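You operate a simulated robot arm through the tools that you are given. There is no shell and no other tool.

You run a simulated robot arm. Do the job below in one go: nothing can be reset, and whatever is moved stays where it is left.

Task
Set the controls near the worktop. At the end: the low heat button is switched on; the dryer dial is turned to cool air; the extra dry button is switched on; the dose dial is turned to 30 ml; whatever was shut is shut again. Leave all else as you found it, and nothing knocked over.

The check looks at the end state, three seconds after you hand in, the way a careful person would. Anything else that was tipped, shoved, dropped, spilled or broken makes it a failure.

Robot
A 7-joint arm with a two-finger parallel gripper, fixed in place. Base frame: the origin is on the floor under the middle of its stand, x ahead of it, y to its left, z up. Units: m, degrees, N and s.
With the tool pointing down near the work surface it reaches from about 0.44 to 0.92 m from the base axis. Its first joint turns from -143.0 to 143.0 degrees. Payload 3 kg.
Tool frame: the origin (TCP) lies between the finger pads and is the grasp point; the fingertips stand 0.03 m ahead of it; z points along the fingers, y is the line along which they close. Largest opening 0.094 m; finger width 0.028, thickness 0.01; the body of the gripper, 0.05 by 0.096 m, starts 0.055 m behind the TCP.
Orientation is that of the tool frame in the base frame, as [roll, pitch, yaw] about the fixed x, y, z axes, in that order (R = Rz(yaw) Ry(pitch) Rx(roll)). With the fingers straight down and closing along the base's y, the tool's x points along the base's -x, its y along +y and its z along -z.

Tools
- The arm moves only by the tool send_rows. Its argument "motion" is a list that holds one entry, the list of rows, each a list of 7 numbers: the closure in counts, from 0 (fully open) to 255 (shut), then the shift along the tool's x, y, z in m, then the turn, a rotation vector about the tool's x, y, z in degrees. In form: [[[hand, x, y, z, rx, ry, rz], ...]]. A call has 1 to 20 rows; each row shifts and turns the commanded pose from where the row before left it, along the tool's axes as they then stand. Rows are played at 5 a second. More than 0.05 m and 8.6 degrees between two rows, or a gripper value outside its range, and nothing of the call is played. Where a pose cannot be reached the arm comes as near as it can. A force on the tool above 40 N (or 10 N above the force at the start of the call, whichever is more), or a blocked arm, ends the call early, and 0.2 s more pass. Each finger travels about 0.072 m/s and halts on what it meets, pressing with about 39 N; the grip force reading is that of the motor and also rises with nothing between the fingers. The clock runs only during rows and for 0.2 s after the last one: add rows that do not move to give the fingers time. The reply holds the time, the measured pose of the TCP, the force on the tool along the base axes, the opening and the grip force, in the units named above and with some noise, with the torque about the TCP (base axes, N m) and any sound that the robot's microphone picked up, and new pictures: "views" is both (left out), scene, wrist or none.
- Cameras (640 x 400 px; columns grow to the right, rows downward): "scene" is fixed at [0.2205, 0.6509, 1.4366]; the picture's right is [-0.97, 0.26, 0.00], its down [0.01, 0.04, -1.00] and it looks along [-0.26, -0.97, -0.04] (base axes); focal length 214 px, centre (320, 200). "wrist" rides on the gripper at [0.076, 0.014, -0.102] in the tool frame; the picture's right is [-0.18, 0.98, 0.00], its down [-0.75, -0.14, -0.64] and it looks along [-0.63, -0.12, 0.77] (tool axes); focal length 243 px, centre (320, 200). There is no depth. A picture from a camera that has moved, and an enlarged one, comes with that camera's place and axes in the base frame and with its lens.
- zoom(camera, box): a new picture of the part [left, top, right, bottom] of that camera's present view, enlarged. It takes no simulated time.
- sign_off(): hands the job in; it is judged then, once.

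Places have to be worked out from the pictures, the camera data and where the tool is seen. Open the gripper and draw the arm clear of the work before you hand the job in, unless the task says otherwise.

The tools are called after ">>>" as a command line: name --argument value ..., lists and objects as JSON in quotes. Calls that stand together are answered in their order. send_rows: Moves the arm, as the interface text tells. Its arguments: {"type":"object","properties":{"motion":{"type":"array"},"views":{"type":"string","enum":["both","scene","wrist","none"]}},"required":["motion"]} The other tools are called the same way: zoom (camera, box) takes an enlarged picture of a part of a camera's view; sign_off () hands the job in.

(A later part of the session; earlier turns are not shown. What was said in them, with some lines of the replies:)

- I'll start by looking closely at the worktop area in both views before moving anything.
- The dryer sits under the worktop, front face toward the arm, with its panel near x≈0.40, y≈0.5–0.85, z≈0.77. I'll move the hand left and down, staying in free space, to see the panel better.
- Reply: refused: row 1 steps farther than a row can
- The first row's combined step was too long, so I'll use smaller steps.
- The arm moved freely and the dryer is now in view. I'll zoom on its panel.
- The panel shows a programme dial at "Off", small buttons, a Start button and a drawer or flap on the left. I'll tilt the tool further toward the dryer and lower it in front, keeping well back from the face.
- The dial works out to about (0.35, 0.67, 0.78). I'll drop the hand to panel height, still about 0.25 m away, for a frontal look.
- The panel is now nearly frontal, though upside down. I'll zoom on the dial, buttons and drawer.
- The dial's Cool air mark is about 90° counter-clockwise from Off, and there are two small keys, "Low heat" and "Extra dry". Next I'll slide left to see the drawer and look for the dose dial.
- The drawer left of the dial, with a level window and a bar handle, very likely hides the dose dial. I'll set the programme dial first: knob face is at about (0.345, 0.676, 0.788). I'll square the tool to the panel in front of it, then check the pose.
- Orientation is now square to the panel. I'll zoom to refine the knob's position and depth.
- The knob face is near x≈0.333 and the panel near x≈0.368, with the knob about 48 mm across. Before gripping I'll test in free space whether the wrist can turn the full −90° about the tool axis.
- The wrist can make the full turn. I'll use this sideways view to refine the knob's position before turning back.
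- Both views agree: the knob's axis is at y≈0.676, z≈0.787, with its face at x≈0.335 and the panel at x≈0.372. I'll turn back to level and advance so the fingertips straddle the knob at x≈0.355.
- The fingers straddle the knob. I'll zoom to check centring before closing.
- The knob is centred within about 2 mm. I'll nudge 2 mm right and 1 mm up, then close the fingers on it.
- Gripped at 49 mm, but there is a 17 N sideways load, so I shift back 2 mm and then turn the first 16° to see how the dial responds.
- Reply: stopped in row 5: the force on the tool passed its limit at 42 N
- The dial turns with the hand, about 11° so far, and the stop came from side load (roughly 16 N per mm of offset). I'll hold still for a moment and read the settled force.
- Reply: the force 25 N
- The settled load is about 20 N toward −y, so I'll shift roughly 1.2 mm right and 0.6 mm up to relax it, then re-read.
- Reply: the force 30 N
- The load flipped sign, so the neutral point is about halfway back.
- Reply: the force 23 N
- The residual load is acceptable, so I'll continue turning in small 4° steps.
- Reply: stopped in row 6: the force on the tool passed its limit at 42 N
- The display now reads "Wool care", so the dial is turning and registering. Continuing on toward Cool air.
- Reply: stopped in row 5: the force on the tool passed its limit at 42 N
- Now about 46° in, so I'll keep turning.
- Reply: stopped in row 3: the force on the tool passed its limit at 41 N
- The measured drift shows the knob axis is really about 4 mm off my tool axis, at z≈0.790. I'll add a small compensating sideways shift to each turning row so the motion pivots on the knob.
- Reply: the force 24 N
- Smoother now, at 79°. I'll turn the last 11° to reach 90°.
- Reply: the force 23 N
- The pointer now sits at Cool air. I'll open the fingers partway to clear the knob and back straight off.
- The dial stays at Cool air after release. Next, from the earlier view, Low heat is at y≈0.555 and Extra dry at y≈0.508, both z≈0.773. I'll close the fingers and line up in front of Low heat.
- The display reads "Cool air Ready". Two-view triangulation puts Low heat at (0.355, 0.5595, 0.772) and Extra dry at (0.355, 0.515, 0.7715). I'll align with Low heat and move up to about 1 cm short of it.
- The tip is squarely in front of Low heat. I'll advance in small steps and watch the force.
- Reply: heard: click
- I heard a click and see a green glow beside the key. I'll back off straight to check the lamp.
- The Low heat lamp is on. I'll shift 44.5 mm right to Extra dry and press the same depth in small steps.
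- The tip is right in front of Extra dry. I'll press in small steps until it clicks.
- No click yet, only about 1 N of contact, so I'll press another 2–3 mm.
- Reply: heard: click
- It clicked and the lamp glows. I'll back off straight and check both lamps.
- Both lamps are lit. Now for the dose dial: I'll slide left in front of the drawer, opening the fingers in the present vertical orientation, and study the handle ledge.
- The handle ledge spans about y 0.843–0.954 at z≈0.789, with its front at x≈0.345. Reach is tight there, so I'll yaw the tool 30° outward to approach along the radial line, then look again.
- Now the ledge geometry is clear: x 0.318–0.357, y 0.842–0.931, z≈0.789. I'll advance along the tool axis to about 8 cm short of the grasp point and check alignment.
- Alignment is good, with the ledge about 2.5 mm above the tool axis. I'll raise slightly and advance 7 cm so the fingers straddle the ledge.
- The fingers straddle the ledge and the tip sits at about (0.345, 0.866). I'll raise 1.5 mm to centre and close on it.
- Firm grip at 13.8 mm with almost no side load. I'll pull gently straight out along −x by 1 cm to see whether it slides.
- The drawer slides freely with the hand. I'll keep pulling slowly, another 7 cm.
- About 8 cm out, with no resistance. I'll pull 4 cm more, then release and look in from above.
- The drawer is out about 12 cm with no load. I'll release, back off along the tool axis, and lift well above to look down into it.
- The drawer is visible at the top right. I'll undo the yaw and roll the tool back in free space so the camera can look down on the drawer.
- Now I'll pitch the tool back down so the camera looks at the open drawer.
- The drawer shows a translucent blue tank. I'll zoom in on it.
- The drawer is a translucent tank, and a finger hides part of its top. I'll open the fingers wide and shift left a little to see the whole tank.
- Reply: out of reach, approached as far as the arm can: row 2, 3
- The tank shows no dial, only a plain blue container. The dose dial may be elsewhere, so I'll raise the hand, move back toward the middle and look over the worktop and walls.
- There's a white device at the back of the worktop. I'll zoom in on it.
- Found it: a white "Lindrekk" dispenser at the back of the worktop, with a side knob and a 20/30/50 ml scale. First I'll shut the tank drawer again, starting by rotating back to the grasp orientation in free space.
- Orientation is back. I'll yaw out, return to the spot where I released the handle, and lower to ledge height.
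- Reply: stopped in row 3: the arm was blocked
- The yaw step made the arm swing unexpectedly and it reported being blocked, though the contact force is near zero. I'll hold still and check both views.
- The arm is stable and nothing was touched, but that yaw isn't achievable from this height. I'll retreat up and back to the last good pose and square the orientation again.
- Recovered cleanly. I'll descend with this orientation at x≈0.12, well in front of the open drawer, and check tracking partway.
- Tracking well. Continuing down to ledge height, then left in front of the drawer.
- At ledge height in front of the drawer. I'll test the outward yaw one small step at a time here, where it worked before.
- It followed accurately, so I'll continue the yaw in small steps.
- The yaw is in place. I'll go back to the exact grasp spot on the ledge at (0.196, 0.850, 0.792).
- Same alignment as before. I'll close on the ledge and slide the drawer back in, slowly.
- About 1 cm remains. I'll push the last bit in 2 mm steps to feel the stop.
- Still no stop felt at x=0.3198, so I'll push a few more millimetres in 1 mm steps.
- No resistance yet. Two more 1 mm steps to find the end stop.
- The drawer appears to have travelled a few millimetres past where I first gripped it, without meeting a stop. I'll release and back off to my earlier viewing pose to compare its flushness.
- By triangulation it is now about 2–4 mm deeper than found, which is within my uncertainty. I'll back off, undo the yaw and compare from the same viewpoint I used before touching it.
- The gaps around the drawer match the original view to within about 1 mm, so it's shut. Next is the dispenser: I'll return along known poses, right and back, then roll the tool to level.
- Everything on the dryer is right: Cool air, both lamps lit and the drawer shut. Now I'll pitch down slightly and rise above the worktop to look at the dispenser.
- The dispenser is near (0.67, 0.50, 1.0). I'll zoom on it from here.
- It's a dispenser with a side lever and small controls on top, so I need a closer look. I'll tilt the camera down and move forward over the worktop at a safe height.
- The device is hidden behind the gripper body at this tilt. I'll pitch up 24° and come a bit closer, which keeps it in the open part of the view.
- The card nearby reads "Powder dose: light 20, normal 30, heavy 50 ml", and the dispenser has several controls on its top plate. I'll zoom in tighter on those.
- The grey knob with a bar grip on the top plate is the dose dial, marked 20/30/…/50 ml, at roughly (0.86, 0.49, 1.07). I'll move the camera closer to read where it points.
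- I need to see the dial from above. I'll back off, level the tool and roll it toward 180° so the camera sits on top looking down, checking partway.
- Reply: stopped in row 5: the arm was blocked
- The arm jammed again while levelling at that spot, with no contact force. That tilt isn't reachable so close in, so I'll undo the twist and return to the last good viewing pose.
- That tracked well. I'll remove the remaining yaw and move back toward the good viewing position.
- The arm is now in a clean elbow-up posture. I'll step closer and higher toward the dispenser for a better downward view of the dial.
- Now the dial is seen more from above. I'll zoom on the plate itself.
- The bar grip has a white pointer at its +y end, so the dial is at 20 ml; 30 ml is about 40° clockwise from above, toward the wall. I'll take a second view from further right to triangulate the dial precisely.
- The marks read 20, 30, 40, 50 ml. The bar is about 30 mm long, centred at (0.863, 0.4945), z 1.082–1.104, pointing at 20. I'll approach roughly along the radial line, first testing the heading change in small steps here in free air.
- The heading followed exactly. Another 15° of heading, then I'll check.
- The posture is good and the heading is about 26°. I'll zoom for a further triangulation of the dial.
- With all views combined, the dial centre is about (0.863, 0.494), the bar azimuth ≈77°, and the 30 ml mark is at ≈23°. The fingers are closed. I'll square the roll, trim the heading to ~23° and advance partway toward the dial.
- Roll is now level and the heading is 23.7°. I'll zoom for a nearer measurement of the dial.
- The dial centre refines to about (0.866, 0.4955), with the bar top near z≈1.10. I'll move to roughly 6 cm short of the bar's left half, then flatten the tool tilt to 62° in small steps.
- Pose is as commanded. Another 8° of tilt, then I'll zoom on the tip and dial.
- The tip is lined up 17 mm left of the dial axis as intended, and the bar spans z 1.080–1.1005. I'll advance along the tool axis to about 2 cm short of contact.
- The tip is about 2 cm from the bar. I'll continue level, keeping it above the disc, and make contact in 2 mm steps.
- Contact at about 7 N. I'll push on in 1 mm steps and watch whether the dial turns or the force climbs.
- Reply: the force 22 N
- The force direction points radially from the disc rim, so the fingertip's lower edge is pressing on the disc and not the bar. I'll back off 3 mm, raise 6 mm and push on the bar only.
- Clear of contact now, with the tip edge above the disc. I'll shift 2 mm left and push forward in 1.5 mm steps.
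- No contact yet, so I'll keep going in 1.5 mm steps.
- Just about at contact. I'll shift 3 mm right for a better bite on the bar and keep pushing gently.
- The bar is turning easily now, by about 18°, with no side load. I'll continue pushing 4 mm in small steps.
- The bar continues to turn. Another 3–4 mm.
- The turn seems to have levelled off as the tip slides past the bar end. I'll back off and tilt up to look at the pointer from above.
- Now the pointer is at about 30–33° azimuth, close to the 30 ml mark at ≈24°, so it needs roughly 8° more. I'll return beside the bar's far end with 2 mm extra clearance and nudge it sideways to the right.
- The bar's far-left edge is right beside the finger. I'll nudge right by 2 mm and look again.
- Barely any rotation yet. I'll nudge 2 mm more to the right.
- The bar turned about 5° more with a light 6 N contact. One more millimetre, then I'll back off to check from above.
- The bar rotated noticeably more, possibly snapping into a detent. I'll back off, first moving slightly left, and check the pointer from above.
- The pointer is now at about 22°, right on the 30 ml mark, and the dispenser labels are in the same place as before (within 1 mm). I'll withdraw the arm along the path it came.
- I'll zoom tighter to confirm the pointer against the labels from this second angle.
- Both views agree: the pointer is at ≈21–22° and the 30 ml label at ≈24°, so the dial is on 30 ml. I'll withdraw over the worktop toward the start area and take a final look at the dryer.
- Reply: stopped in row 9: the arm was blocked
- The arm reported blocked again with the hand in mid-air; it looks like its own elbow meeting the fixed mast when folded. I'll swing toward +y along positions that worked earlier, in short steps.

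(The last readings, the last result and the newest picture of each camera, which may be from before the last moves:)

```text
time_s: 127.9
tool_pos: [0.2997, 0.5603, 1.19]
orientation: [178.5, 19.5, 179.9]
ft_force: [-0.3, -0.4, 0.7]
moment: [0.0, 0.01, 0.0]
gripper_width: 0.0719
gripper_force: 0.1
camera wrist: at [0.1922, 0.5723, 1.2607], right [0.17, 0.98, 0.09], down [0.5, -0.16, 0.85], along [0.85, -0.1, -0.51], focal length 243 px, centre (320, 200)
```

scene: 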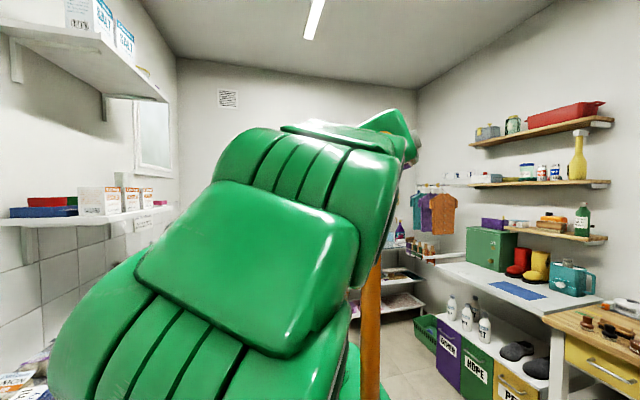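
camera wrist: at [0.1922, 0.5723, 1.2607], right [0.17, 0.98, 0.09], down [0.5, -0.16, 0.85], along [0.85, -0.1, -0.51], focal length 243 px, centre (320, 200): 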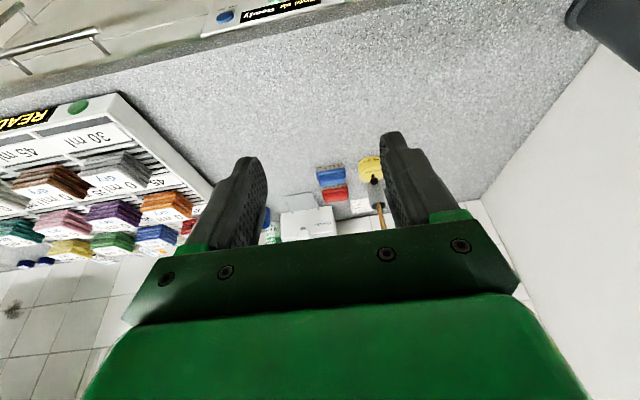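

Tracking is fine. Continuing back and left, clear of the worktop edge.

>>> send_rows --motion '[[[40, 0.0378, 0.02, -0.0132, 0, 0, 0], [40, 0.0378, 0.02, -0.0132, 0, 0, 0], [20, 0.0378, 0.02, -0.0132, 0, 0, 0], [0, 0.0315, 0.0083, -0.011, 0, 0, 0], [0, 0.0315, 0.0083, -0.011, 0, 0, 0], [0, 0.0315, 0.0083, -0.011, 0, 0, 0], [0, 0, 0, 0, 0, 0, 0]]]'

>>> zoom --camera "wrist" --box '[220, 60, 480, 180]'

```text
time_s: 129.5
tool_pos: [0.0781, 0.6435, 1.1911]
orientation: [178.5, 19.5, 179.8]
ft_force: [0.0, -0.4, 0.1]
moment: [0.02, 0.0, 0.01]
gripper_width: 0.0939
gripper_force: 0.0
camera wrist: at [-0.0285, 0.6555, 1.2621], right [0.17, 0.98, 0.09], down [0.5, -0.16, 0.85], along [0.85, -0.1, -0.51], focal length 243 px, centre (320, 200)
```

scene: 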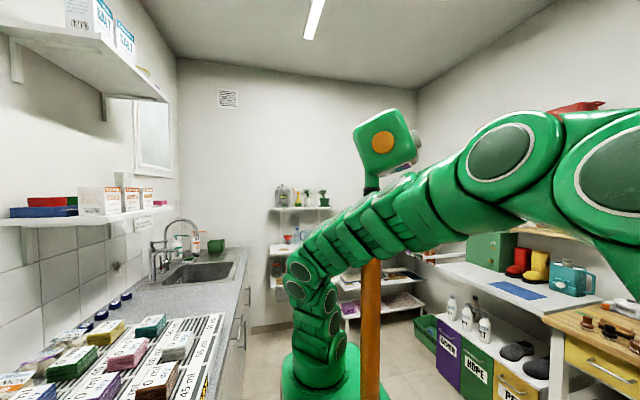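
wrist: 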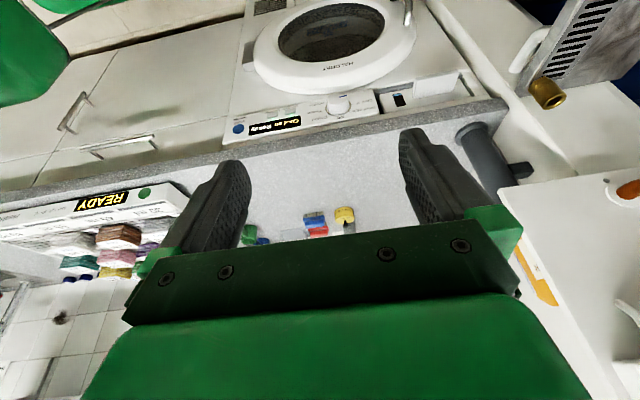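

```text
2.46 times, centred on (350, 120) of wrist
camera zoom: at [-0.0285, 0.6555, 1.2621], right [0.17, 0.98, 0.09], down [0.5, -0.16, 0.85], along [0.85, -0.1, -0.51], focal length 597 px, centre (246, 397)
```

zoom: 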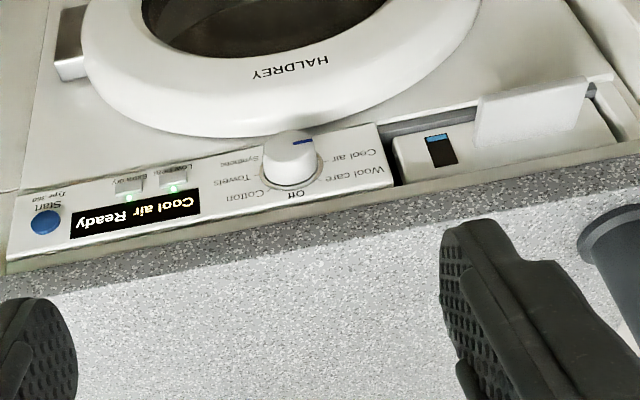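

The final check shows the dryer at "Cool air Ready", both option lamps lit, the drawer shut and the dose dial at 30 ml. The worktop items look undisturbed. The gripper is open and clear of the work, so I'm handing in.

>>> sign_off

```text
The job is handed in.
```

I set all four controls and handed the job in; the check's result hasn't come back.

- **Low heat button:** on. It clicked and its green lamp is lit.
- **Extra dry button:** on. It clicked and its green lamp is lit.
- **Dryer dial:** at Cool air. The display reads "Cool air Ready".
- **Dose dial:** at 30 ml. It was at 20 ml on the Lindrekk dispenser at the back of the worktop. From two camera angles the pointer sits within about 4° of the middle of the 30 ml label.
- **Things that were shut:** I pulled out the dryer's tank drawer while looking for the dose dial, then slid it back in. I felt no end stop when closing it. Its position matches the earlier view to within a few millimetres.

**Arm jams:** the arm jammed in mid-air three times. Each time the hand felt almost no force. At least once its elbow seemed to be against the orange mast beside its base, but the mast did not move in the pictures.

**Dispenser:** my first push on the dose dial pressed on its rim with about 20 N. The dispenser's labels stayed in place to within a millimetre.

Nothing looked tipped or moved in the final pictures. I left the gripper open and the arm clear of the worktop.
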